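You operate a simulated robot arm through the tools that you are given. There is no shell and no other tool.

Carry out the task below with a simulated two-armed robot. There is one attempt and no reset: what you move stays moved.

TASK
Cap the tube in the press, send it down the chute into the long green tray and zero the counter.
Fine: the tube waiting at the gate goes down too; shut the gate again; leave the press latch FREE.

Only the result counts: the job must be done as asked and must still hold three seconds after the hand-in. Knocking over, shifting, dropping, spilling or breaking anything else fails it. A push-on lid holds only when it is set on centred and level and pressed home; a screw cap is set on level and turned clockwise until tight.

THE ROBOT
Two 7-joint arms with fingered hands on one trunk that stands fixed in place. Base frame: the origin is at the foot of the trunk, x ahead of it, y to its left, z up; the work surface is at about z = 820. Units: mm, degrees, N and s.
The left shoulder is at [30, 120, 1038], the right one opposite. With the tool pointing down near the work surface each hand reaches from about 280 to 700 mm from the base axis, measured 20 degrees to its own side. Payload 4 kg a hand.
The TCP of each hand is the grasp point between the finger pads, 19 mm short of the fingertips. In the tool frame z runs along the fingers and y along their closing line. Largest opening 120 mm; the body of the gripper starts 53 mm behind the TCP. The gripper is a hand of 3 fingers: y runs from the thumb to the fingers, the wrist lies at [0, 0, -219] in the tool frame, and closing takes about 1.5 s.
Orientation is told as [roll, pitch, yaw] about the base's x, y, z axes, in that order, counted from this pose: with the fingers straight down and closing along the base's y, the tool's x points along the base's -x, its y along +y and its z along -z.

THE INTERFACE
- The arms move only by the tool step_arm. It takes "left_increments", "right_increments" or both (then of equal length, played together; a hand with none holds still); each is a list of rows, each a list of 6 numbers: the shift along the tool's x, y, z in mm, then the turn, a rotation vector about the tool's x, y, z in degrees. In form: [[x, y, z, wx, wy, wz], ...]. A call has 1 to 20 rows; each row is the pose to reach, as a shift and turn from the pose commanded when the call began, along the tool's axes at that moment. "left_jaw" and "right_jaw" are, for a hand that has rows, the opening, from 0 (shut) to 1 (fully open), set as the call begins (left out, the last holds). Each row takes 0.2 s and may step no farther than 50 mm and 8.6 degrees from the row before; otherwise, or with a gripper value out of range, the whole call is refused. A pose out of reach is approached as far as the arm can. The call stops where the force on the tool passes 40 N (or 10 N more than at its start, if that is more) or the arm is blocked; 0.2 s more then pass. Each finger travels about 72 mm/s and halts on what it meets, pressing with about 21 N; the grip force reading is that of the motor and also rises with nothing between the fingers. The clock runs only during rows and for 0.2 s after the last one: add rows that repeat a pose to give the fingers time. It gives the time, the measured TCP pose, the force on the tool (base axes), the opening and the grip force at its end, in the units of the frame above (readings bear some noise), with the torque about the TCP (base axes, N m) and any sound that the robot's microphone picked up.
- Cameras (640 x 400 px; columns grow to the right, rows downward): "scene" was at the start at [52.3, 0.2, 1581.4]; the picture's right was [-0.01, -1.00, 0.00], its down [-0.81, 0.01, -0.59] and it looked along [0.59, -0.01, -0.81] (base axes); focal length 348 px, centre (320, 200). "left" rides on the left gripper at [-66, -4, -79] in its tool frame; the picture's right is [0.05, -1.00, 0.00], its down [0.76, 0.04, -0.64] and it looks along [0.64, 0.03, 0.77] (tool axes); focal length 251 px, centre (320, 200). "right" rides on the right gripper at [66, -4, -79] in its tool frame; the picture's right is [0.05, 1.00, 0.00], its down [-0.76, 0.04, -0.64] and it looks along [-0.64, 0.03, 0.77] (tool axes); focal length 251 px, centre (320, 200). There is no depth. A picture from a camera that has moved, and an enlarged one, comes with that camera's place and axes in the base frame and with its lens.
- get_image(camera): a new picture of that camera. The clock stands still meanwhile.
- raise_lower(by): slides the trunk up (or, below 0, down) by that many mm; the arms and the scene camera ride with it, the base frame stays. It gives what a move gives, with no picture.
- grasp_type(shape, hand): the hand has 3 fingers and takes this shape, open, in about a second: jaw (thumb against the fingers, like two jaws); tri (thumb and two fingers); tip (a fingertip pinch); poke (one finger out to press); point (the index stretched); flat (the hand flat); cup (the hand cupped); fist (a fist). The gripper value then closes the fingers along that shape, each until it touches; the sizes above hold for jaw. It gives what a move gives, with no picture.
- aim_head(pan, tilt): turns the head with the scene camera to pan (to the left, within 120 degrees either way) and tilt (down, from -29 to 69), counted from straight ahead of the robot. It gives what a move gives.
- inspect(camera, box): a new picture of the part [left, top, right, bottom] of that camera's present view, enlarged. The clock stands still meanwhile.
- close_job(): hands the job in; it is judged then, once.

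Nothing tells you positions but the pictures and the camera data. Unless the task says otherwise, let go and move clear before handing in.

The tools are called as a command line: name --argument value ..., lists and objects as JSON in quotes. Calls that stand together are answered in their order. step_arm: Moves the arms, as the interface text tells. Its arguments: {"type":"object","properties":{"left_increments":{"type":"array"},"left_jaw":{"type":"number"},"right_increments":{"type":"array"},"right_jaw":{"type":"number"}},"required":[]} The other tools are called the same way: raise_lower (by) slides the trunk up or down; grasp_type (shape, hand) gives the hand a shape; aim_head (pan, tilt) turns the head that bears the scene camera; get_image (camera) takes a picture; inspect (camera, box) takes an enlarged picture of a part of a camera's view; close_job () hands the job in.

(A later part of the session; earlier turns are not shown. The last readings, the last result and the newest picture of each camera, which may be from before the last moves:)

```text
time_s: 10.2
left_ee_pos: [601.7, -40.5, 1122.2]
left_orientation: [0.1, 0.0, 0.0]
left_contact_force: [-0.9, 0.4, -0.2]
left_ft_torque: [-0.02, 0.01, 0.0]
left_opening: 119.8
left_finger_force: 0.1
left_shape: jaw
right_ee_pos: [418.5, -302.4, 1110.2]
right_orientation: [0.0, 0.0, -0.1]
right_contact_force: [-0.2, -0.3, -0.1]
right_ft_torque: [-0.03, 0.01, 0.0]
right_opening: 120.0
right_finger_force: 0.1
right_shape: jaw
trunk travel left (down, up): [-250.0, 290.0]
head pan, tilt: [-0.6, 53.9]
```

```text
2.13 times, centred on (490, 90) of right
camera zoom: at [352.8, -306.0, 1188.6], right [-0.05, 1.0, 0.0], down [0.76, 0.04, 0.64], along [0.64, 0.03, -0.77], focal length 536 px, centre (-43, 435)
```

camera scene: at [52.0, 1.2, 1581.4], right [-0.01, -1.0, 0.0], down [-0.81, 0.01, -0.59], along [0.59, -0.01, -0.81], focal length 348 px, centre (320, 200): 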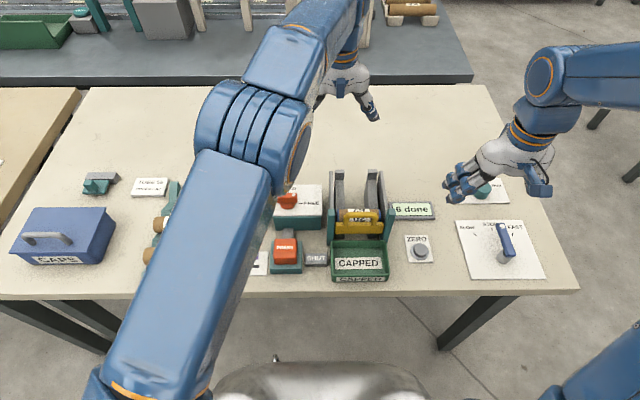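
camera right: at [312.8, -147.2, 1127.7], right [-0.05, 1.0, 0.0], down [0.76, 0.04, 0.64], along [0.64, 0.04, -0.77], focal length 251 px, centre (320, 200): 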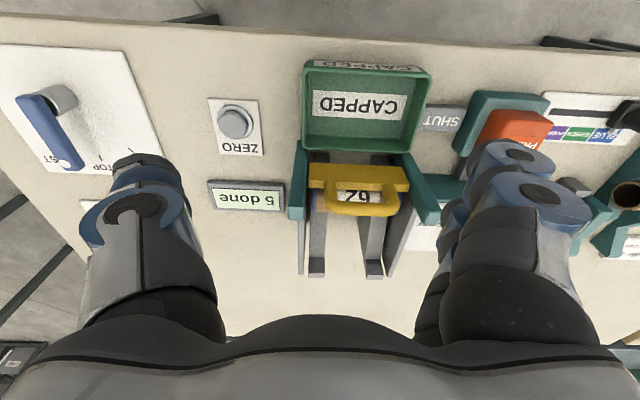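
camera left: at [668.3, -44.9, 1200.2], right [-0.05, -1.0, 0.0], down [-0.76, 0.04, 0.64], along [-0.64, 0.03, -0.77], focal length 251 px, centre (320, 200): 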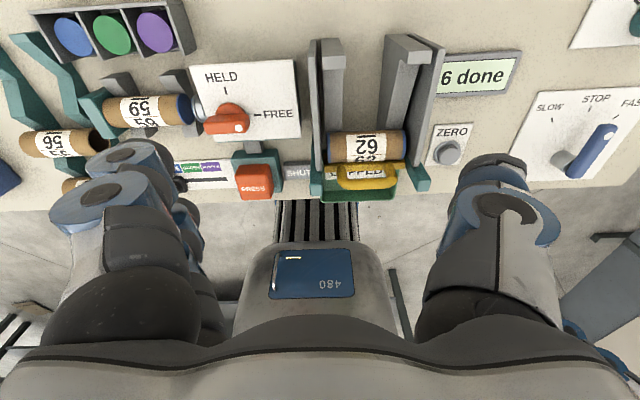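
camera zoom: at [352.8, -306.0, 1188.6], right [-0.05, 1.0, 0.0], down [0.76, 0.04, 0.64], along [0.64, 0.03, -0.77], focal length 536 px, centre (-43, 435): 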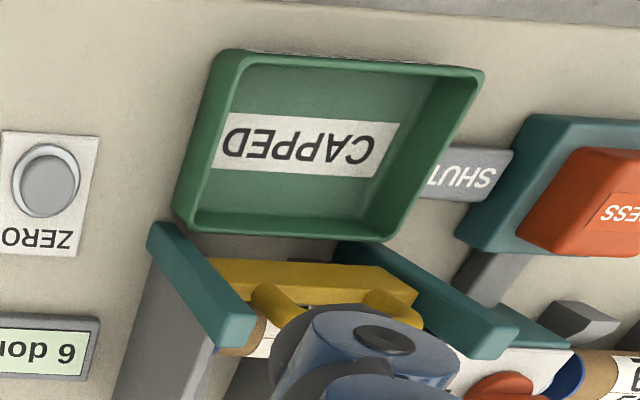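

The rails slope about 15° with a raised lip at the back (x ≈ 608) and tube 62 rests at about (504, -99, 896), so tube 59 can be set down at about x = 566 between them. I'll take the left hand back over the press and turn it 90° so that it can close across the tube.

step_arm --left_increments '[[4, 20, 3, 0, 0, 8], [8, 40, 6, 0, 0, 16], [12, 60, 9, 0, 0, 24], [16, 80, 12, 0, 0, 32], [20, 100, 15, 0, 0, 40], [24, 120, 18, 0, 0, 48], [28, 140, 21, 0, 0, 56], [32, 160, 24, 0, 0, 64], [36, 180, 27, 0, 0, 72], [42, 200, 30, 0, 0, 80], [46, 220, 30, 0, 0, 86], [50, 238, 30, 0, 0, 90], [50, 238, 30, 0, 0, 90]]'

get_image --camera "scene"

get_image --camera "left"

```text
time_s: 13.0
left_ee_pos: [550.8, 198.0, 1090.7]
left_orientation: [0.0, 0.1, -90.1]
left_contact_force: [-0.1, 0.9, 0.7]
left_ft_torque: [0.04, -0.01, 0.0]
left_opening: 119.8
left_finger_force: 0.2
left_shape: jaw
right_ee_pos: [419.3, -302.7, 1109.8]
right_orientation: [0.0, 0.0, 0.0]
right_contact_force: [0.3, 0.1, -0.2]
right_ft_torque: [-0.02, 0.0, 0.0]
right_opening: 120.0
right_finger_force: 0.0
right_shape: jaw
trunk travel left (down, up): [-250.0, 290.0]
head pan, tilt: [-0.6, 53.9]
```

```text
taken
camera scene: at [52.5, -0.2, 1581.4], right [-0.01, -1.0, 0.0], down [-0.81, 0.01, -0.59], along [0.59, -0.01, -0.81], focal length 348 px, centre (320, 200)
```

scene: 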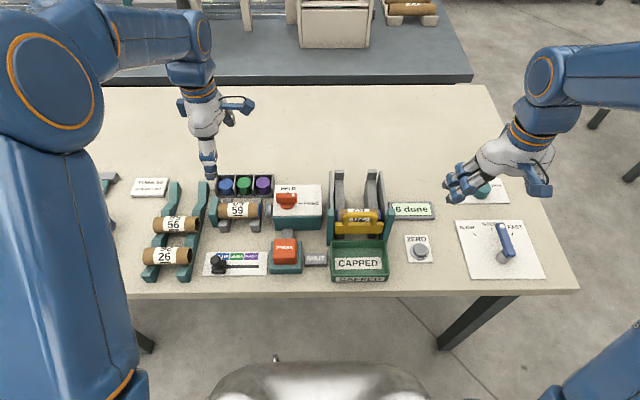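

```text
taken
camera left: at [549.2, 130.6, 1169.8], right [-1.0, 0.06, 0.0], down [0.04, 0.76, 0.64], along [0.04, 0.64, -0.77], focal length 251 px, centre (320, 200)
```

left: 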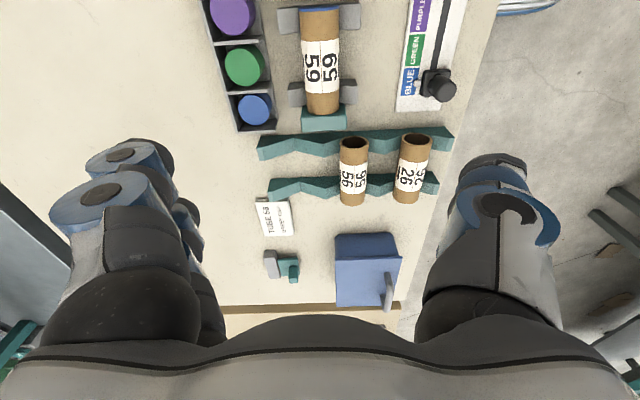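

The turn worked. I'll try the fingertip-pinch shape on the left hand and see how narrow it is.

grasp_type --shape "tip" --hand "left"

get_image --camera "left"

inspect --camera "scene" --box '[160, 60, 280, 230]'

```text
time_s: 13.9
left_ee_pos: [551.4, 197.5, 1090.0]
left_orientation: [0.1, 0.0, -90.1]
left_contact_force: [0.4, 0.2, 0.2]
left_ft_torque: [0.0, 0.0, 0.0]
left_opening: 119.9
left_finger_force: 0.1
left_shape: tip
right_ee_pos: [418.5, -301.4, 1108.8]
right_orientation: [0.0, 0.0, 0.1]
right_contact_force: [0.4, -0.7, -1.3]
right_ft_torque: [-0.02, 0.03, -0.02]
right_opening: 120.0
right_finger_force: 0.0
right_shape: jaw
trunk travel left (down, up): [-250.0, 290.0]
head pan, tilt: [-0.6, 53.9]
```

```text
taken
camera left: at [549.3, 130.7, 1169.8], right [-1.0, 0.05, 0.0], down [0.04, 0.76, 0.64], along [0.03, 0.64, -0.77], focal length 251 px, centre (320, 200)
```

left: 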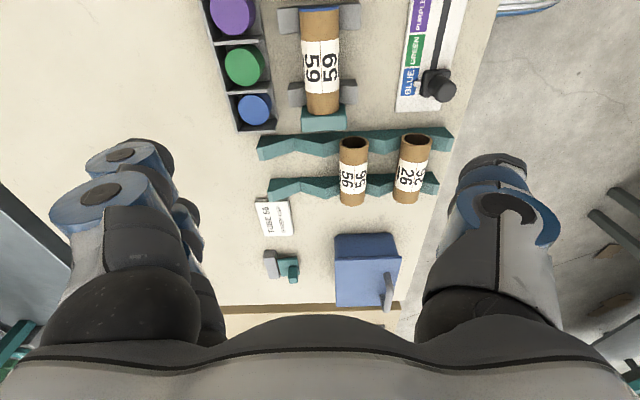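

```text
2.35 times, centred on (220, 145) of scene
camera zoom: at [52.3, 0.2, 1581.4], right [-0.01, -1.0, 0.0], down [-0.81, 0.01, -0.59], along [0.59, -0.01, -0.81], focal length 819 px, centre (555, 329)
```

zoom: 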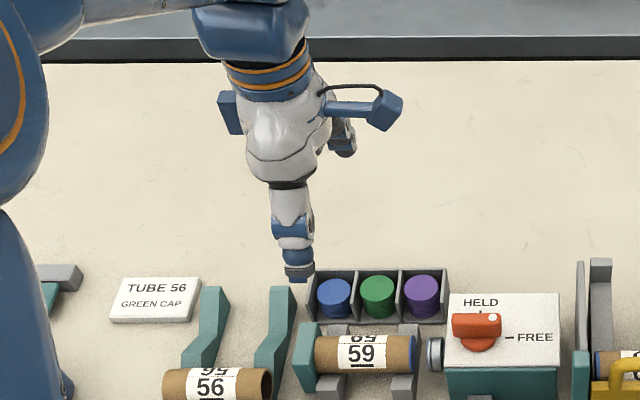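

The open pinch looks the same as the jaw. I'll close it partway to see how the fingers differ.

step_arm --left_increments '[[0, 0, 0, 0, 0, 0], [0, 0, 0, 0, 0, 0], [0, 0, 0, 0, 0, 0], [0, 0, 0, 0, 0, 0], [0, 0, 0, 0, 0, 0], [0, 0, 0, 0, 0, 0]]' --left_jaw 0.4

get_image --camera "left"

inspect --camera "scene" --box '[160, 60, 280, 230]'

```text
time_s: 15.3
left_ee_pos: [552.2, 198.2, 1090.3]
left_orientation: [0.0, 0.0, -90.0]
left_contact_force: [-0.5, -0.3, 0.2]
left_ft_torque: [0.0, 0.0, 0.03]
left_opening: 48.4
left_finger_force: 0.1
left_shape: tip
right_ee_pos: [419.1, -302.8, 1109.0]
right_orientation: [0.0, 0.0, 0.0]
right_contact_force: [0.5, -0.1, 1.0]
right_ft_torque: [0.0, 0.01, -0.01]
right_opening: 119.7
right_finger_force: 0.0
right_shape: jaw
trunk travel left (down, up): [-250.0, 290.0]
head pan, tilt: [-0.6, 53.9]
```

```text
taken
camera left: at [549.3, 130.8, 1169.8], right [-1.0, 0.05, 0.0], down [0.04, 0.76, 0.64], along [0.03, 0.64, -0.77], focal length 251 px, centre (320, 200)
```

left: 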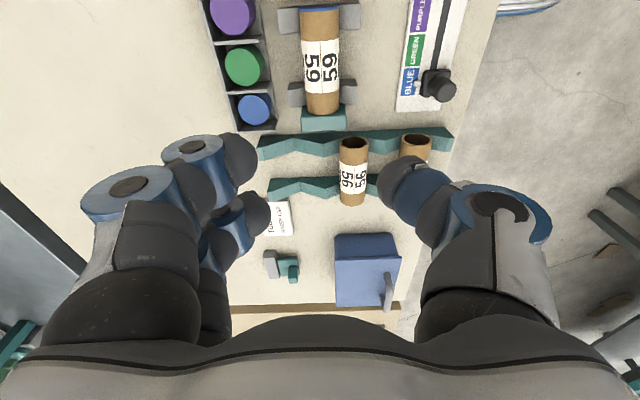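

```text
2.35 times, centred on (220, 145) of scene
camera zoom: at [52.3, 0.2, 1581.4], right [-0.01, -1.0, 0.0], down [-0.81, 0.01, -0.59], along [0.59, -0.01, -0.81], focal length 819 px, centre (555, 329)
```

zoom: 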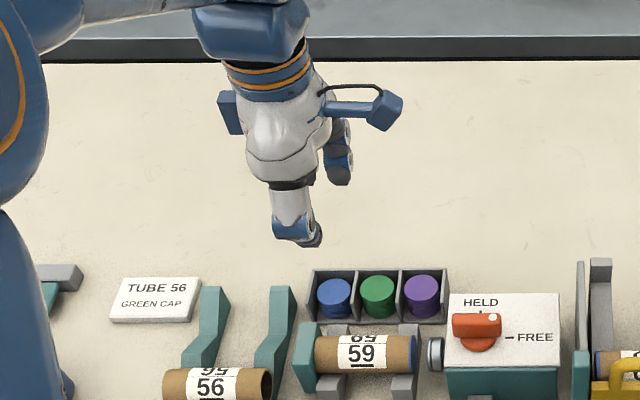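

The two fingers stay side by side about 33 mm apart, so closing along the tube gap will be tight. I'll return to the jaw shape, half open, and lower to just above the cradles to compare the fingers with the gap directly.

grasp_type --shape "jaw" --hand "left"

step_arm --left_increments '[[0, 0, 0, 0, 0, 0], [0, 0, 0, 0, 0, 0], [0, 0, 0, 0, 0, 0], [0, 0, 0, 0, 0, 0], [0, 0, 40, 0, 0, 0], [0, 0, 80, 0, 0, 0], [0, 0, 120, 0, 0, 0], [0, 0, 160, 0, 0, 0], [0, 0, 180, 0, 0, 0], [0, 0, 180, 0, 0, 0]]' --left_jaw 0.6

get_image --camera "left"

inspect --camera "scene" --box '[170, 130, 300, 240]'

```text
time_s: 16.2
left_ee_pos: [551.6, 196.9, 1089.9]
left_orientation: [0.0, 0.0, -90.0]
left_contact_force: [-0.5, -1.1, 0.1]
left_ft_torque: [0.02, 0.03, 0.01]
left_opening: 120.1
left_finger_force: 0.0
left_shape: jaw
right_ee_pos: [418.0, -301.7, 1109.3]
right_orientation: [0.0, 0.0, 0.0]
right_contact_force: [-0.3, 0.1, 0.8]
right_ft_torque: [0.03, 0.03, -0.03]
right_opening: 119.7
right_finger_force: 0.1
right_shape: jaw
trunk travel left (down, up): [-250.0, 290.0]
head pan, tilt: [-0.6, 53.9]
```

```text
time_s: 18.4
left_ee_pos: [551.3, 198.1, 911.8]
left_orientation: [-0.1, 0.1, -90.0]
left_contact_force: [0.4, -0.2, -0.7]
left_ft_torque: [0.01, -0.04, 0.0]
left_opening: 72.5
left_finger_force: 0.1
left_shape: jaw
right_ee_pos: [418.2, -302.9, 1110.5]
right_orientation: [-0.1, 0.0, -0.1]
right_contact_force: [0.6, -0.3, 0.7]
right_ft_torque: [0.02, -0.02, 0.01]
right_opening: 119.8
right_finger_force: 0.0
right_shape: jaw
trunk travel left (down, up): [-250.0, 290.0]
head pan, tilt: [-0.6, 53.9]
```

```text
taken
camera left: at [548.5, 130.7, 990.4], right [-1.0, 0.05, 0.0], down [0.04, 0.76, 0.64], along [0.03, 0.64, -0.77], focal length 251 px, centre (320, 200)
```

left: 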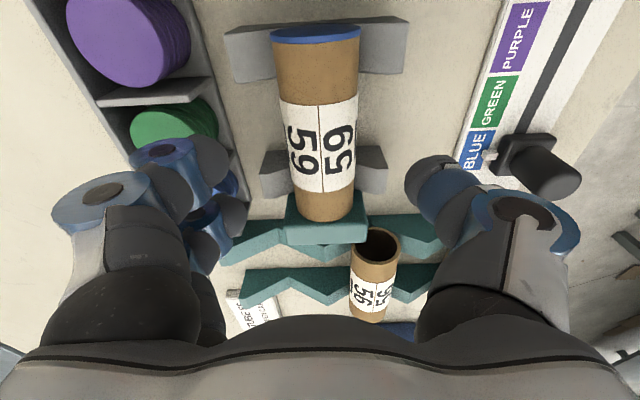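

```text
3.64 times, centred on (235, 185) of scene
camera zoom: at [52.3, 0.3, 1581.4], right [-0.01, -1.0, 0.0], down [-0.81, 0.01, -0.59], along [0.59, -0.01, -0.81], focal length 1266 px, centre (629, 254)
```

zoom: 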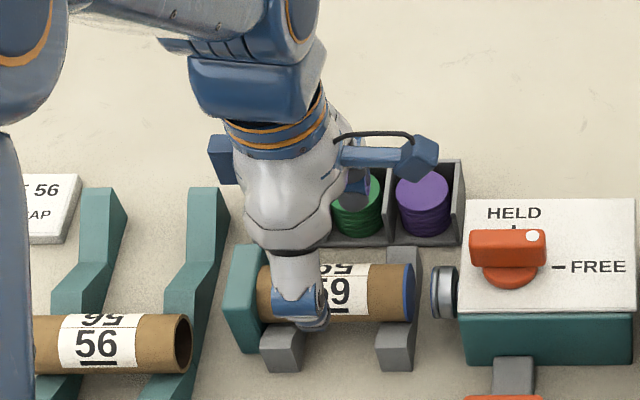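

I can see the tube between the fingers now. I'll enlarge this view to compare the cradle gap with the finger positions.

inspect --camera "left" --box '[210, 10, 420, 220]'

inspect --camera "left" --box '[40, 120, 270, 280]'

inspect --camera "left" --box '[380, 130, 600, 270]'

```text
1.90 times, centred on (315, 115) of left
camera zoom: at [548.5, 130.7, 990.4], right [-1.0, 0.05, 0.0], down [0.04, 0.76, 0.64], along [0.03, 0.64, -0.77], focal length 479 px, centre (330, 362)
```

zoom: 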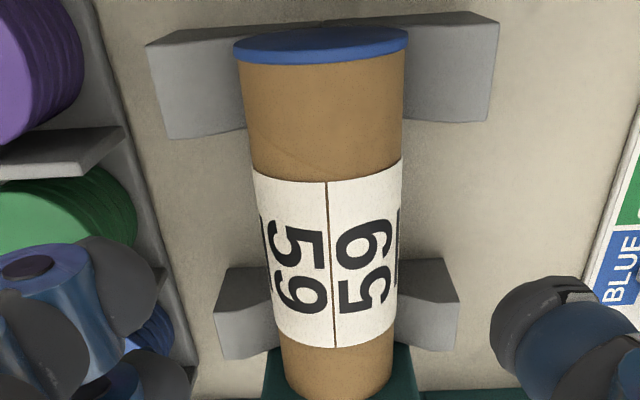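

```text
2.50 times, centred on (155, 200) of left
camera zoom: at [548.5, 130.7, 990.4], right [-1.0, 0.05, 0.0], down [0.04, 0.76, 0.64], along [0.03, 0.64, -0.77], focal length 629 px, centre (732, 200)
```

zoom: 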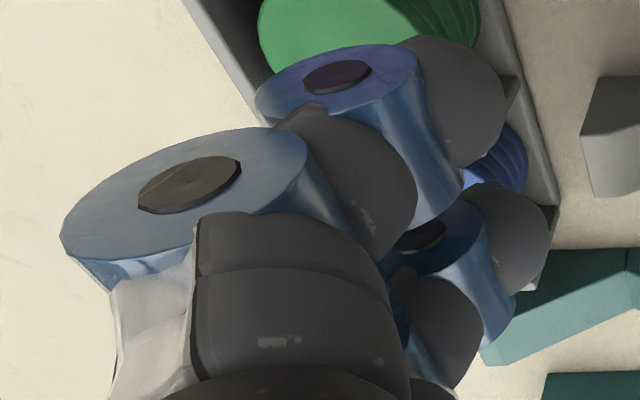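

```text
2.86 times, centred on (490, 200) of left
camera zoom: at [548.5, 130.7, 990.4], right [-1.0, 0.05, 0.0], down [0.04, 0.76, 0.64], along [0.03, 0.64, -0.77], focal length 718 px, centre (-166, 200)
```

zoom: 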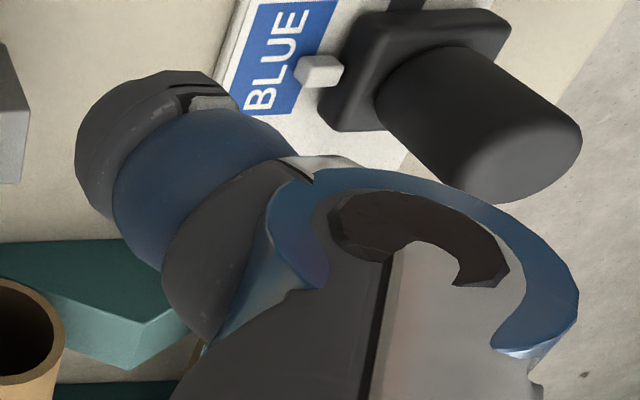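

The cradle gap measures about 54 mm (y 165–219, centre 192) against roughly 50 mm of fingers, so I'll centre the hand at y = 192 and lower slowly, watching the force.

step_arm --left_increments '[[-6, 0, 5, 0, 0, 0], [-6, 0, 15, 0, 0, 0], [-6, 0, 25, 0, 0, 0], [-6, 0, 32, 0, 0, 0], [-6, 0, 32, 0, 0, 0]]'

get_image --camera "left"

inspect --camera "scene" --box '[190, 160, 300, 240]'

```text
time_s: 19.6
left_ee_pos: [551.6, 192.0, 879.5]
left_orientation: [0.1, 0.0, -90.0]
left_contact_force: [-0.1, -0.1, 0.4]
left_ft_torque: [0.0, 0.03, 0.01]
left_opening: 72.5
left_finger_force: 0.1
left_shape: jaw
right_ee_pos: [417.0, -302.3, 1109.8]
right_orientation: [0.0, 0.0, 0.0]
right_contact_force: [-0.7, -0.1, 0.8]
right_ft_torque: [0.0, 0.0, -0.01]
right_opening: 119.7
right_finger_force: 0.0
right_shape: jaw
trunk travel left (down, up): [-250.0, 290.0]
head pan, tilt: [-0.6, 53.9]
```

```text
taken
camera left: at [548.4, 124.4, 958.0], right [-1.0, 0.05, 0.0], down [0.04, 0.76, 0.64], along [0.03, 0.64, -0.77], focal length 251 px, centre (320, 200)
```

left: 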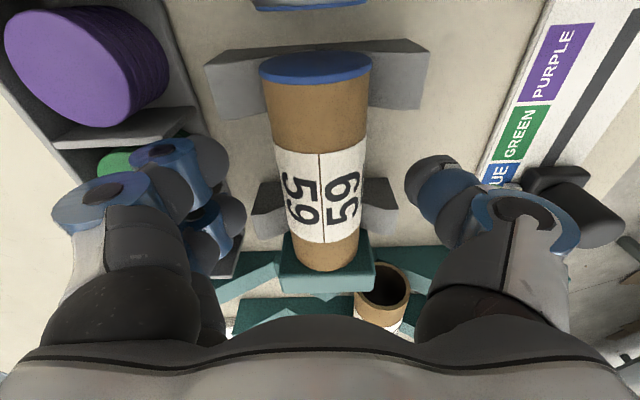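

```text
5.00 times, centred on (245, 200) of scene
camera zoom: at [52.3, 0.2, 1581.4], right [-0.01, -1.0, 0.0], down [-0.81, 0.01, -0.59], along [0.59, -0.01, -0.81], focal length 1740 px, centre (695, 200)
```

zoom: 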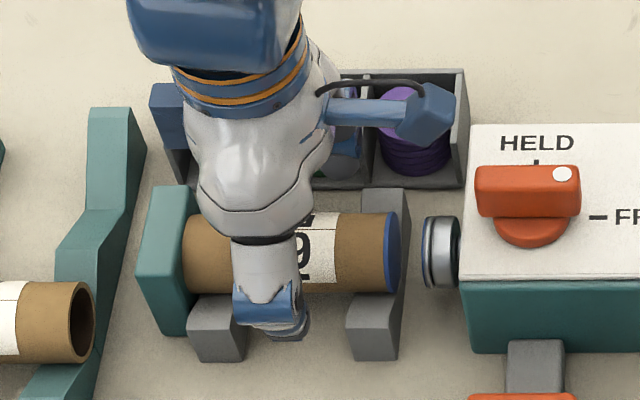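

inspect --camera "left" --box '[130, 90, 300, 270]'

inspect --camera "left" --box '[340, 30, 480, 260]'

```text
2.22 times, centred on (215, 180) of left
camera zoom: at [548.4, 124.4, 958.0], right [-1.0, 0.05, 0.0], down [0.04, 0.76, 0.64], along [0.03, 0.64, -0.77], focal length 559 px, centre (553, 244)
```

zoom: 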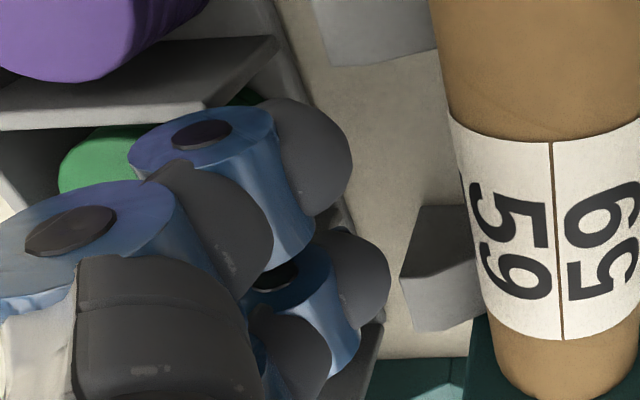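

```text
1.74 times, centred on (410, 145) of left
camera zoom: at [548.4, 124.4, 958.0], right [-1.0, 0.05, 0.0], down [0.04, 0.76, 0.64], along [0.03, 0.64, -0.77], focal length 437 px, centre (164, 296)
```

zoom: 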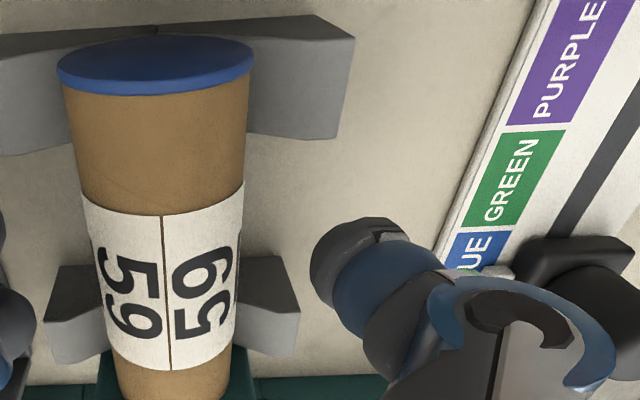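

The finger group spans roughly y 168–214 inside a gap of 164–219, so it fits. I'll lower in small steps to z ≈ 862.

step_arm --left_increments '[[0, 0, 3, 0, 0, 0], [0, 0, 6, 0, 0, 0], [0, 0, 8, 0, 0, 0]]'

step_arm --left_increments '[[0, 0, 3, 0, 0, 0], [0, 0, 6, 0, 0, 0], [0, 0, 9, 0, 0, 0], [0, 0, 9, 0, 0, 0]]'

get_image --camera "left"

```text
time_s: 20.4
left_ee_pos: [551.0, 191.6, 870.2]
left_orientation: [0.0, 0.1, -90.0]
left_contact_force: [0.2, -0.8, 0.4]
left_ft_torque: [-0.01, 0.0, 0.02]
left_opening: 72.4
left_finger_force: 0.1
left_shape: jaw
right_ee_pos: [418.2, -302.2, 1109.9]
right_orientation: [0.0, 0.1, -0.1]
right_contact_force: [-0.1, -0.5, 1.0]
right_ft_torque: [-0.01, 0.05, 0.02]
right_opening: 119.9
right_finger_force: 0.0
right_shape: jaw
trunk travel left (down, up): [-250.0, 290.0]
head pan, tilt: [-0.6, 53.9]
```

```text
time_s: 21.4
left_ee_pos: [549.7, 191.1, 862.8]
left_orientation: [0.0, -0.1, -90.1]
left_contact_force: [-6.0, -0.2, 4.2]
left_ft_torque: [-0.01, -0.21, 0.02]
left_opening: 70.5
left_finger_force: 0.1
left_shape: jaw
right_ee_pos: [417.5, -303.9, 1110.0]
right_orientation: [-0.2, 0.0, 0.0]
right_contact_force: [-0.3, -0.5, 0.3]
right_ft_torque: [-0.01, 0.03, 0.02]
right_opening: 119.7
right_finger_force: 0.1
right_shape: jaw
trunk travel left (down, up): [-250.0, 290.0]
head pan, tilt: [-0.6, 53.9]
```

```text
taken
camera left: at [548.2, 124.2, 941.5], right [-1.0, 0.05, 0.0], down [0.04, 0.76, 0.64], along [0.03, 0.64, -0.77], focal length 251 px, centre (320, 200)
```

left: 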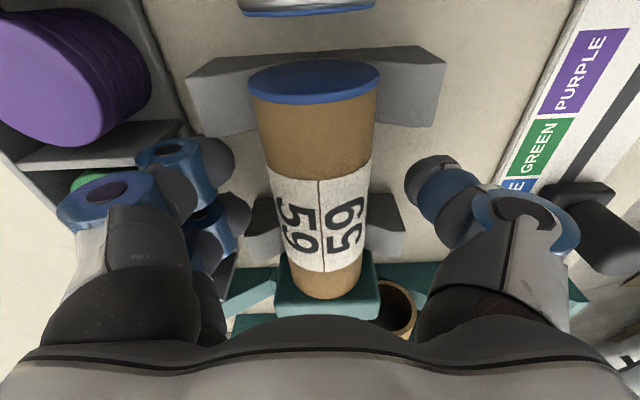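

A light side force (6 N along -x) shows the far fingers brush the cap bins, so I'll back up at once, narrow the opening and shift slightly toward the robot.

step_arm --left_increments '[[0, -2, -6, 0, 0, 0], [0, -3, -14, 0, 0, 0], [0, -3, -14, 0, 0, 0]]'

get_image --camera "left"

inspect --camera "scene" --box '[190, 160, 300, 240]'

```text
time_s: 22.2
left_ee_pos: [548.8, 191.2, 877.1]
left_orientation: [0.0, 0.1, -90.1]
left_contact_force: [0.3, -0.7, 0.2]
left_ft_torque: [0.0, -0.02, -0.02]
left_opening: 72.0
left_finger_force: 0.0
left_shape: jaw
right_ee_pos: [418.5, -302.7, 1109.9]
right_orientation: [0.0, -0.1, 0.0]
right_contact_force: [0.8, -0.1, 0.4]
right_ft_torque: [0.0, -0.01, -0.04]
right_opening: 119.7
right_finger_force: 0.0
right_shape: jaw
trunk travel left (down, up): [-250.0, 290.0]
head pan, tilt: [-0.6, 53.9]
```

```text
taken
camera left: at [546.1, 124.3, 955.0], right [-1.0, 0.05, 0.0], down [0.04, 0.76, 0.64], along [0.03, 0.64, -0.77], focal length 251 px, centre (320, 200)
```

left: 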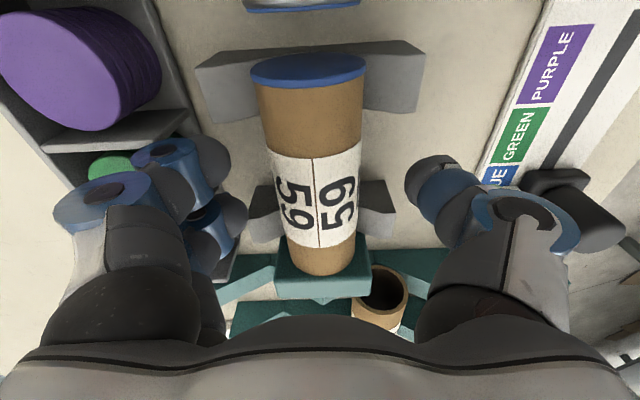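

```text
5.00 times, centred on (245, 200) of scene
camera zoom: at [52.7, 0.2, 1581.3], right [-0.01, -1.0, 0.0], down [-0.81, 0.01, -0.59], along [0.59, -0.01, -0.81], focal length 1740 px, centre (695, 200)
```

zoom: 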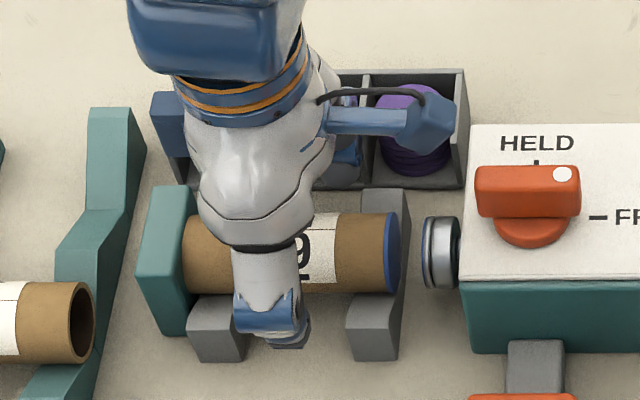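

The bins have not moved. Now I'll narrow the opening to about 54 mm and lower again.

step_arm --left_increments '[[0, 0, 0, 0, 0, 0], [0, 0, 0, 0, 0, 0], [0, 0, 0, 0, 0, 0], [0, 0, 4, 0, 0, 0], [0, 0, 8, 0, 0, 0]]' --left_jaw 0.45

get_image --camera "left"

```text
time_s: 23.4
left_ee_pos: [548.0, 191.4, 866.8]
left_orientation: [0.1, -0.1, -90.0]
left_contact_force: [0.2, 0.2, -0.1]
left_ft_torque: [0.0, -0.02, 0.01]
left_opening: 54.3
left_finger_force: 0.1
left_shape: jaw
right_ee_pos: [418.7, -303.0, 1110.3]
right_orientation: [0.0, 0.1, 0.0]
right_contact_force: [0.7, 0.0, 0.6]
right_ft_torque: [-0.01, 0.01, 0.03]
right_opening: 120.1
right_finger_force: 0.0
right_shape: jaw
trunk travel left (down, up): [-250.0, 290.0]
head pan, tilt: [-0.6, 53.9]
```

```text
taken
camera left: at [545.8, 124.5, 946.7], right [-1.0, 0.05, 0.0], down [0.04, 0.76, 0.64], along [0.03, 0.64, -0.77], focal length 251 px, centre (320, 200)
```

left: 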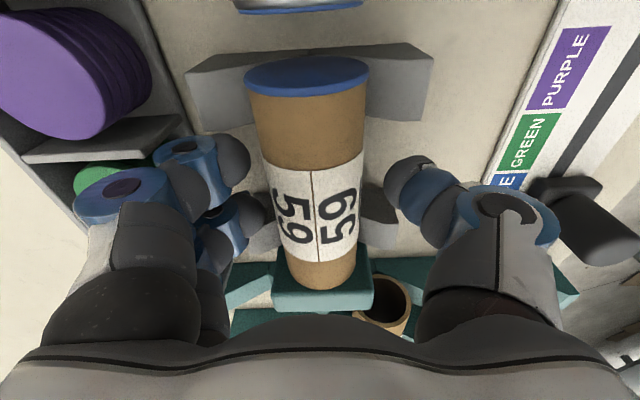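

No contact now. I'll lower the last few millimetres, centre on the tube and close.

step_arm --left_increments '[[0, 1, 1, 0, 0, 0], [0, 2, 3, 0, 0, 0], [0, 3, 5, 0, 0, 0], [0, 3, 5, 0, 0, 0]]'

step_arm --left_increments '[[0, 0, 0, 0, 0, 0], [0, 0, 0, 0, 0, 0], [0, 0, 0, 0, 0, 0], [0, 0, 0, 0, 0, 0], [0, 0, 0, 0, 0, 0]]' --left_jaw 0

get_image --camera "left"

inspect --camera "scene" --box '[190, 160, 300, 240]'

```text
time_s: 24.4
left_ee_pos: [551.3, 190.9, 862.9]
left_orientation: [0.0, 0.0, -90.1]
left_contact_force: [-0.5, 1.1, 0.5]
left_ft_torque: [0.01, -0.01, 0.03]
left_opening: 54.2
left_finger_force: 0.0
left_shape: jaw
right_ee_pos: [418.9, -304.1, 1109.5]
right_orientation: [0.0, 0.0, 0.1]
right_contact_force: [-0.9, -0.6, 0.8]
right_ft_torque: [0.0, 0.04, 0.03]
right_opening: 120.2
right_finger_force: 0.1
right_shape: jaw
trunk travel left (down, up): [-250.0, 290.0]
head pan, tilt: [-0.6, 53.9]
```

```text
time_s: 25.6
left_ee_pos: [551.5, 191.2, 862.8]
left_orientation: [0.0, 0.0, -90.0]
left_contact_force: [-0.2, 0.4, 0.1]
left_ft_torque: [0.02, 0.0, 0.01]
left_opening: 34.5
left_finger_force: 21.8
left_shape: jaw
right_ee_pos: [418.6, -302.8, 1109.8]
right_orientation: [-0.1, 0.0, 0.0]
right_contact_force: [-0.6, 0.7, 0.0]
right_ft_torque: [-0.01, -0.01, -0.02]
right_opening: 120.2
right_finger_force: 0.1
right_shape: jaw
trunk travel left (down, up): [-250.0, 290.0]
head pan, tilt: [-0.6, 53.9]
```

```text
taken
camera left: at [548.9, 124.3, 942.4], right [-1.0, 0.05, 0.0], down [0.04, 0.76, 0.64], along [0.03, 0.64, -0.77], focal length 251 px, centre (320, 200)
```

left: 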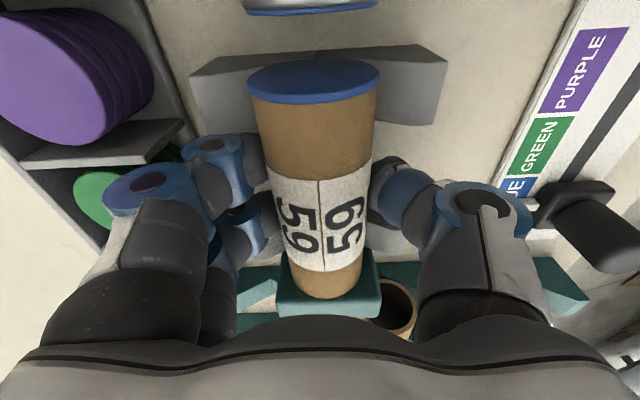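

```text
5.00 times, centred on (245, 200) of scene
camera zoom: at [52.4, 0.2, 1581.4], right [-0.01, -1.0, 0.0], down [-0.81, 0.01, -0.59], along [0.59, -0.01, -0.81], focal length 1740 px, centre (695, 200)
```

zoom: 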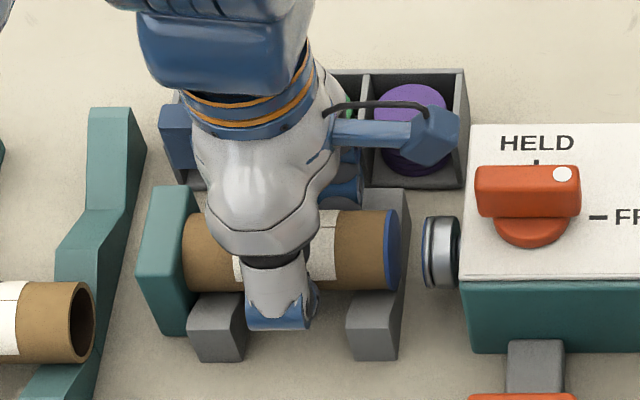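

The tube is gripped (opening 34.5 mm, 21.8 N). I'll lift it slowly, clear of everything, and check it.

step_arm --left_increments '[[0, 0, -3, 0, 0, 0], [0, 0, -8, 0, 0, 0], [0, 0, -15, 0, 0, 0], [0, 0, -30, 0, 0, 0], [0, 0, -45, 0, 0, 0], [0, 0, -65, 0, 0, 0], [0, 0, -85, 0, 0, 0], [0, 0, -105, 0, 0, 0], [0, 0, -125, 0, 0, 0], [0, 0, -145, 0, 0, 0], [0, 0, -150, 0, 0, 0], [0, 0, -150, 0, 0, 0]]'

get_image --camera "left"

get_image --camera "scene"

```text
time_s: 28.2
left_ee_pos: [551.3, 191.6, 1013.3]
left_orientation: [0.0, 0.0, -90.2]
left_contact_force: [-0.3, -0.7, -0.5]
left_ft_torque: [0.0, -0.02, 0.02]
left_opening: 34.5
left_finger_force: 20.6
left_shape: jaw
right_ee_pos: [417.6, -303.6, 1109.5]
right_orientation: [0.0, 0.0, 0.1]
right_contact_force: [0.0, 0.2, 0.4]
right_ft_torque: [0.03, 0.01, 0.0]
right_opening: 120.1
right_finger_force: 0.0
right_shape: jaw
trunk travel left (down, up): [-250.0, 290.0]
head pan, tilt: [-0.6, 53.9]
```

```text
taken
camera left: at [548.8, 124.2, 1092.9], right [-1.0, 0.05, 0.0], down [0.04, 0.76, 0.64], along [0.03, 0.64, -0.77], focal length 251 px, centre (320, 200)
```

left: 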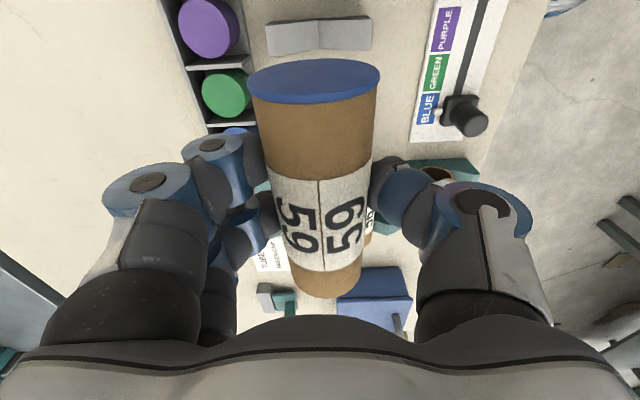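

```text
taken
camera scene: at [52.3, 0.2, 1581.4], right [-0.01, -1.0, 0.0], down [-0.81, 0.01, -0.59], along [0.59, -0.01, -0.81], focal length 348 px, centre (320, 200)
```

scene: 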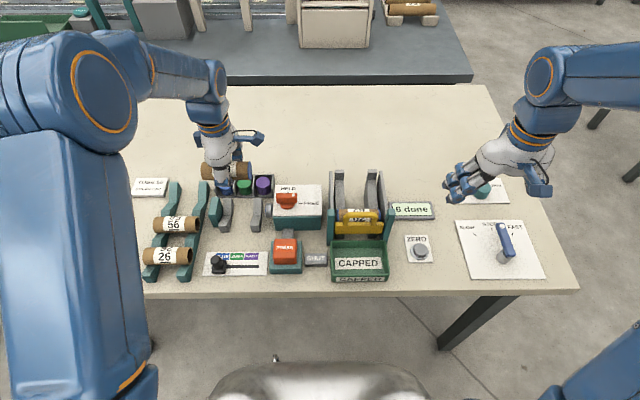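

The tube is held level. I'll carry it sideways to above the chute at about x = 568.

step_arm --left_increments '[[-25, 2, 0, 0, 0, 0], [-55, 4, 0, 0, 0, 0], [-85, 6, 0, 0, 0, 0], [-115, 8, 0, 0, 0, 0], [-145, 10, 0, 0, 0, 0], [-175, 12, 0, 0, 0, 0], [-205, 14, 0, 0, 0, 0], [-235, 16, 0, 0, 0, 0], [-265, 17, 0, 0, 0, 0], [-285, 17, 0, 0, 0, 0], [-293, 17, 0, 0, 0, 0], [-293, 17, 0, 0, 0, 0], [-293, 17, 0, 0, 0, 0]]'

get_image --camera "left"

get_image --camera "scene"

inspect --camera "scene" --box '[310, 130, 410, 250]'

```text
time_s: 31.0
left_ee_pos: [569.0, -101.2, 1012.5]
left_orientation: [0.0, 0.0, -90.0]
left_contact_force: [-0.6, -0.4, -0.1]
left_ft_torque: [-0.03, 0.0, 0.02]
left_opening: 34.2
left_finger_force: 20.8
left_shape: jaw
right_ee_pos: [419.1, -303.4, 1108.8]
right_orientation: [0.0, 0.0, 0.0]
right_contact_force: [-0.1, -0.2, 0.0]
right_ft_torque: [-0.02, 0.03, -0.01]
right_opening: 120.0
right_finger_force: 0.0
right_shape: jaw
trunk travel left (down, up): [-250.0, 290.0]
head pan, tilt: [-0.6, 53.9]
```

```text
taken
camera left: at [566.3, -168.5, 1092.1], right [-1.0, 0.05, 0.0], down [0.04, 0.76, 0.64], along [0.03, 0.64, -0.77], focal length 251 px, centre (320, 200)
```

left: 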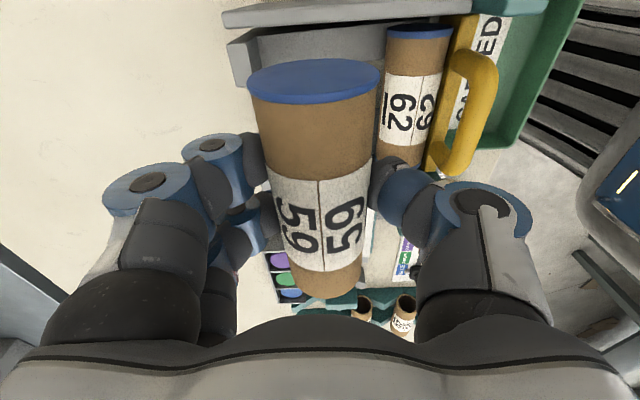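

```text
taken
camera scene: at [52.4, 0.1, 1581.4], right [-0.01, -1.0, 0.0], down [-0.81, 0.01, -0.59], along [0.59, -0.01, -0.81], focal length 348 px, centre (320, 200)
```

scene: 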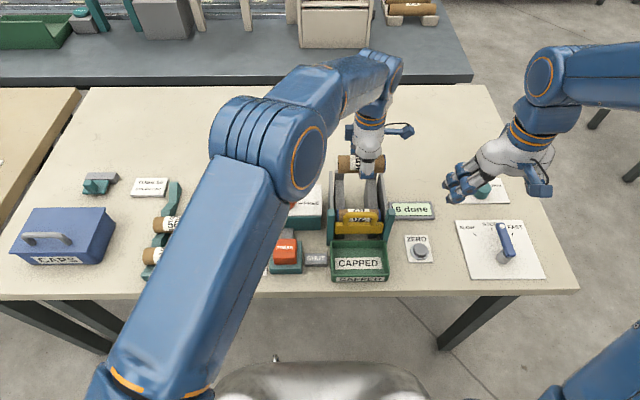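

```text
3.33 times, centred on (360, 190) of scene
camera zoom: at [52.4, 0.1, 1581.4], right [-0.01, -1.0, 0.0], down [-0.81, 0.01, -0.59], along [0.59, -0.01, -0.81], focal length 1160 px, centre (187, 233)
```

zoom: 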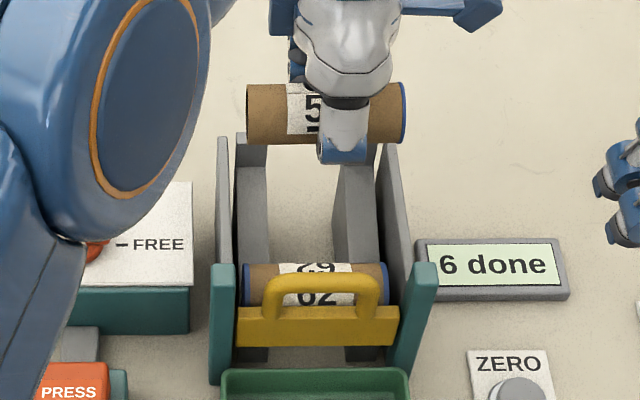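

inspect --camera "scene" --box '[330, 145, 390, 185]'

inspect --camera "scene" --box '[325, 195, 400, 240]'

inspect --camera "right" --box '[380, 0, 640, 200]'

get_image --camera "right"

```text
10.00 times, centred on (360, 165) of scene
camera zoom: at [52.4, 0.1, 1581.4], right [-0.01, -1.0, 0.0], down [-0.81, 0.01, -0.59], along [0.59, -0.01, -0.81], focal length 3481 px, centre (-80, 550)
```

zoom: 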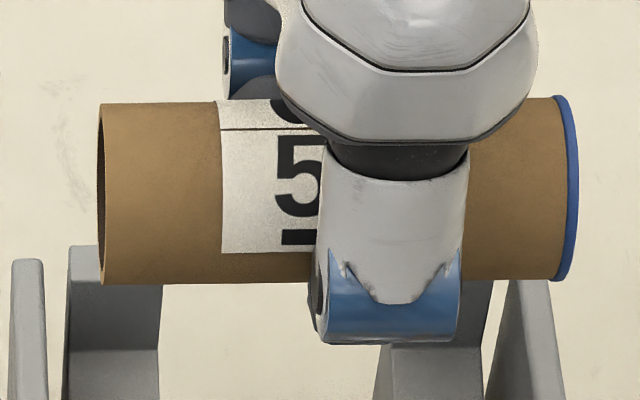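

```text
8.53 times, centred on (362, 218) of scene
camera zoom: at [52.4, 0.1, 1581.4], right [-0.01, -1.0, 0.0], down [-0.81, 0.01, -0.59], along [0.59, -0.01, -0.81], focal length 2970 px, centre (-43, 51)
```

zoom: 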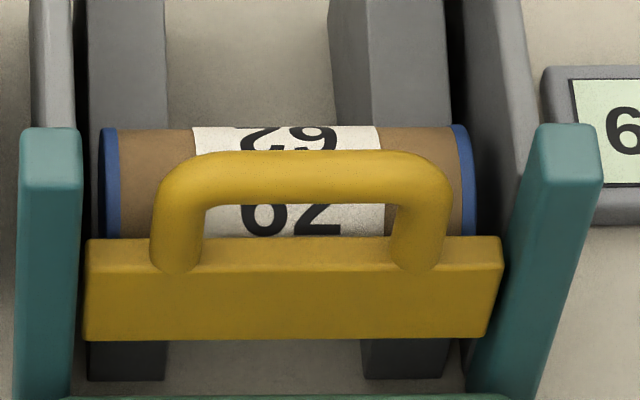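

```text
2.00 times, centred on (510, 100) of right
camera zoom: at [353.0, -306.8, 1188.3], right [-0.05, 1.0, 0.0], down [0.76, 0.04, 0.64], along [0.64, 0.04, -0.77], focal length 503 px, centre (-60, 400)
```

zoom: 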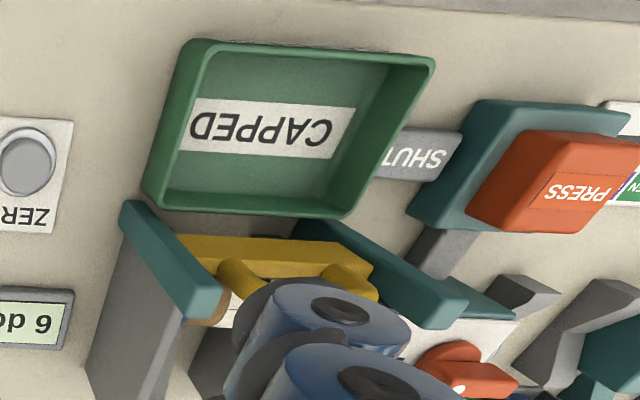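

```text
taken
camera right: at [353.0, -306.8, 1188.3], right [-0.05, 1.0, 0.0], down [0.76, 0.04, 0.64], along [0.64, 0.04, -0.77], focal length 251 px, centre (320, 200)
```

right: 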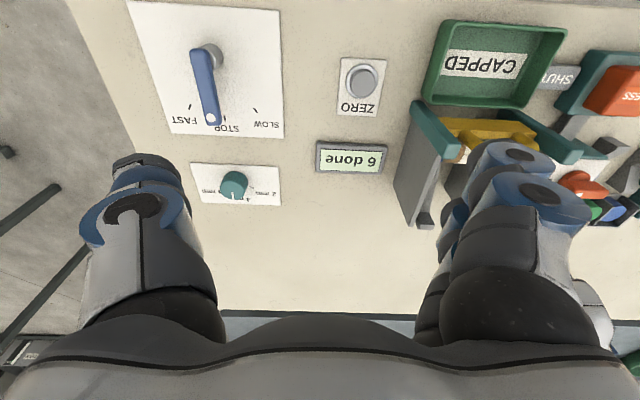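

Tube 59's left end needs a closer look; I'll enlarge both tubes' left ends.

inspect --camera "scene" --box '[334, 150, 352, 178]'

inspect --camera "scene" --box '[326, 204, 350, 226]'

inspect --camera "left" --box '[330, 280, 430, 345]'

```text
14.29 times, centred on (343, 164) of scene
camera zoom: at [52.4, 0.1, 1581.4], right [-0.01, -1.0, 0.0], down [-0.81, 0.01, -0.59], along [0.59, -0.01, -0.81], focal length 4973 px, centre (-9, 714)
```

zoom: 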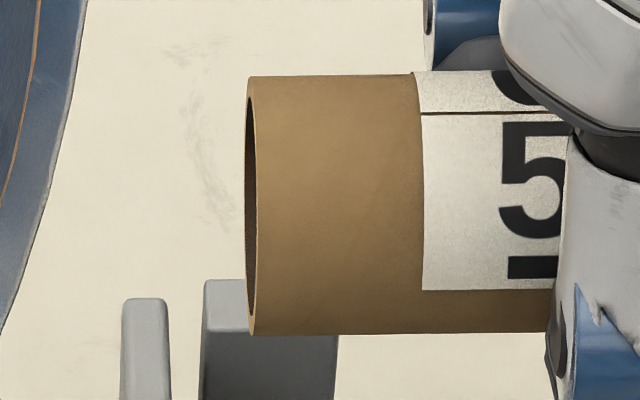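

```text
16.00 times, centred on (338, 215) of scene
camera zoom: at [52.4, 0.1, 1581.4], right [-0.01, -1.0, 0.0], down [-0.81, 0.01, -0.59], along [0.59, -0.01, -0.81], focal length 5570 px, centre (32, -40)
```

zoom: 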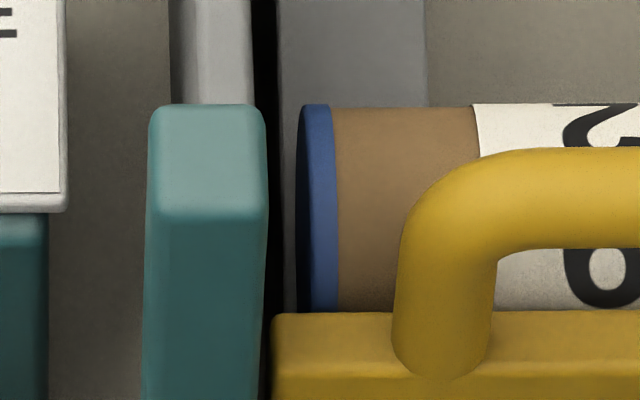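

```text
6.15 times, centred on (380, 312) of left
camera zoom: at [566.3, -168.5, 1092.1], right [-1.0, 0.05, 0.0], down [0.04, 0.76, 0.64], along [0.03, 0.64, -0.77], focal length 1547 px, centre (-49, -492)
```

zoom: 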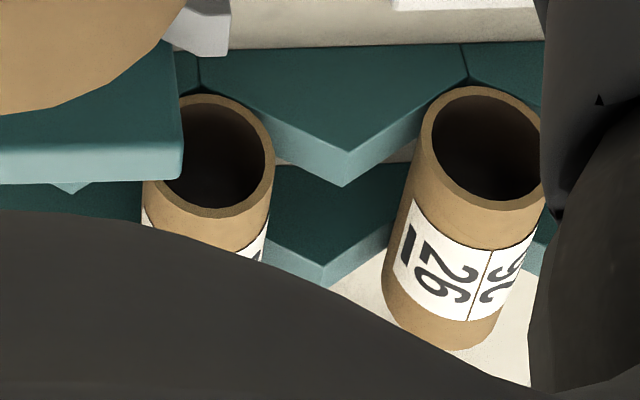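

Tube 59 sits about 3 mm further right than tube 62, so I'll shift +3 mm in y and lower to just above the rails.

step_arm --left_increments '[[3, 0, 5, 0, 0, 0], [3, 0, 20, 0, 0, 0], [3, 0, 40, 0, 0, 0], [3, 0, 60, 0, 0, 0], [3, 0, 70, 0, 0, 0], [3, 0, 75, 0, 0, 0], [3, 0, 75, 0, 0, 0]]'

inspect --camera "scene" --box '[315, 150, 405, 230]'

get_image --camera "left"

```text
time_s: 32.6
left_ee_pos: [567.1, -97.8, 938.4]
left_orientation: [0.0, 0.0, -90.1]
left_contact_force: [-0.2, 0.9, -0.4]
left_ft_torque: [-0.04, 0.01, -0.01]
left_opening: 34.3
left_finger_force: 21.3
left_shape: jaw
right_ee_pos: [417.8, -303.8, 1109.8]
right_orientation: [-0.1, 0.0, 0.0]
right_contact_force: [0.4, 0.4, 0.0]
right_ft_torque: [-0.02, 0.0, 0.01]
right_opening: 120.1
right_finger_force: 0.1
right_shape: jaw
trunk travel left (down, up): [-250.0, 290.0]
head pan, tilt: [-0.6, 53.9]
```

```text
5.00 times, centred on (360, 190) of scene
camera zoom: at [52.3, 0.2, 1581.4], right [-0.01, -1.0, 0.0], down [-0.81, 0.01, -0.59], along [0.59, -0.01, -0.81], focal length 1740 px, centre (120, 250)
```

zoom: 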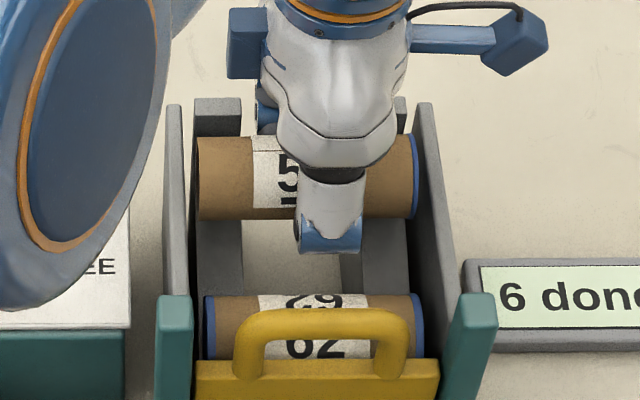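

```text
taken
camera left: at [565.5, -165.4, 1017.4], right [-1.0, 0.05, 0.0], down [0.04, 0.76, 0.64], along [0.03, 0.64, -0.77], focal length 251 px, centre (320, 200)
```

left: 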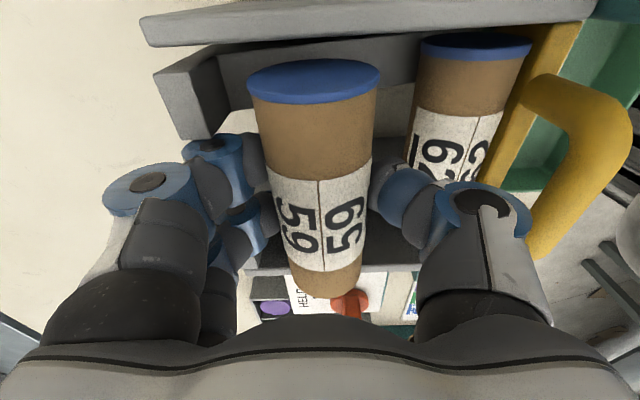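

The tube is between the chute walls with clearance on both sides. I'll lower gently until it touches the rails.

step_arm --left_increments '[[0, 0, 3, 0, 0, 0], [0, 0, 6, 0, 0, 0], [0, 0, 9, 0, 0, 0], [0, 0, 12, 0, 0, 0]]'

inspect --camera "scene" --box '[315, 150, 405, 230]'

get_image --camera "left"

```text
time_s: 33.6
left_ee_pos: [568.0, -99.0, 926.3]
left_orientation: [0.0, 0.0, -89.9]
left_contact_force: [-0.7, 2.1, 0.6]
left_ft_torque: [-0.06, -0.05, 0.05]
left_opening: 34.4
left_finger_force: 21.3
left_shape: jaw
right_ee_pos: [417.9, -303.3, 1109.6]
right_orientation: [-0.1, 0.1, 0.0]
right_contact_force: [-0.2, -1.0, 0.5]
right_ft_torque: [0.0, -0.02, -0.04]
right_opening: 119.9
right_finger_force: 0.2
right_shape: jaw
trunk travel left (down, up): [-250.0, 290.0]
head pan, tilt: [-0.6, 53.9]
```

```text
5.00 times, centred on (360, 190) of scene
camera zoom: at [52.3, 0.4, 1581.4], right [-0.01, -1.0, 0.0], down [-0.81, 0.01, -0.59], along [0.59, -0.01, -0.81], focal length 1740 px, centre (120, 250)
```

zoom: 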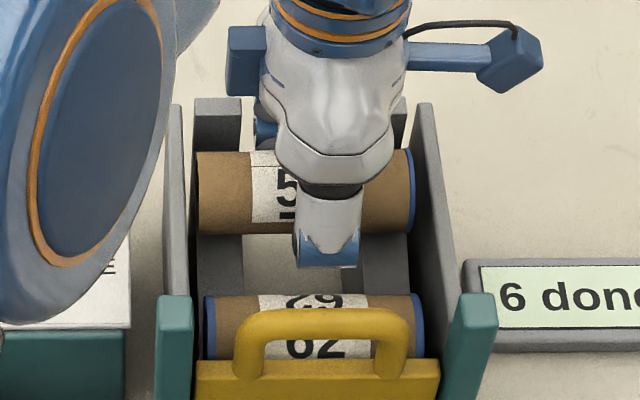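

```text
taken
camera left: at [566.1, -165.6, 1005.5], right [-1.0, 0.05, 0.0], down [0.04, 0.76, 0.64], along [0.03, 0.64, -0.77], focal length 251 px, centre (320, 200)
```

left: 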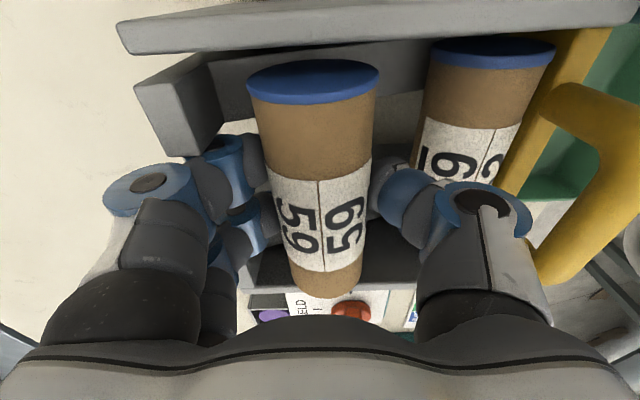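

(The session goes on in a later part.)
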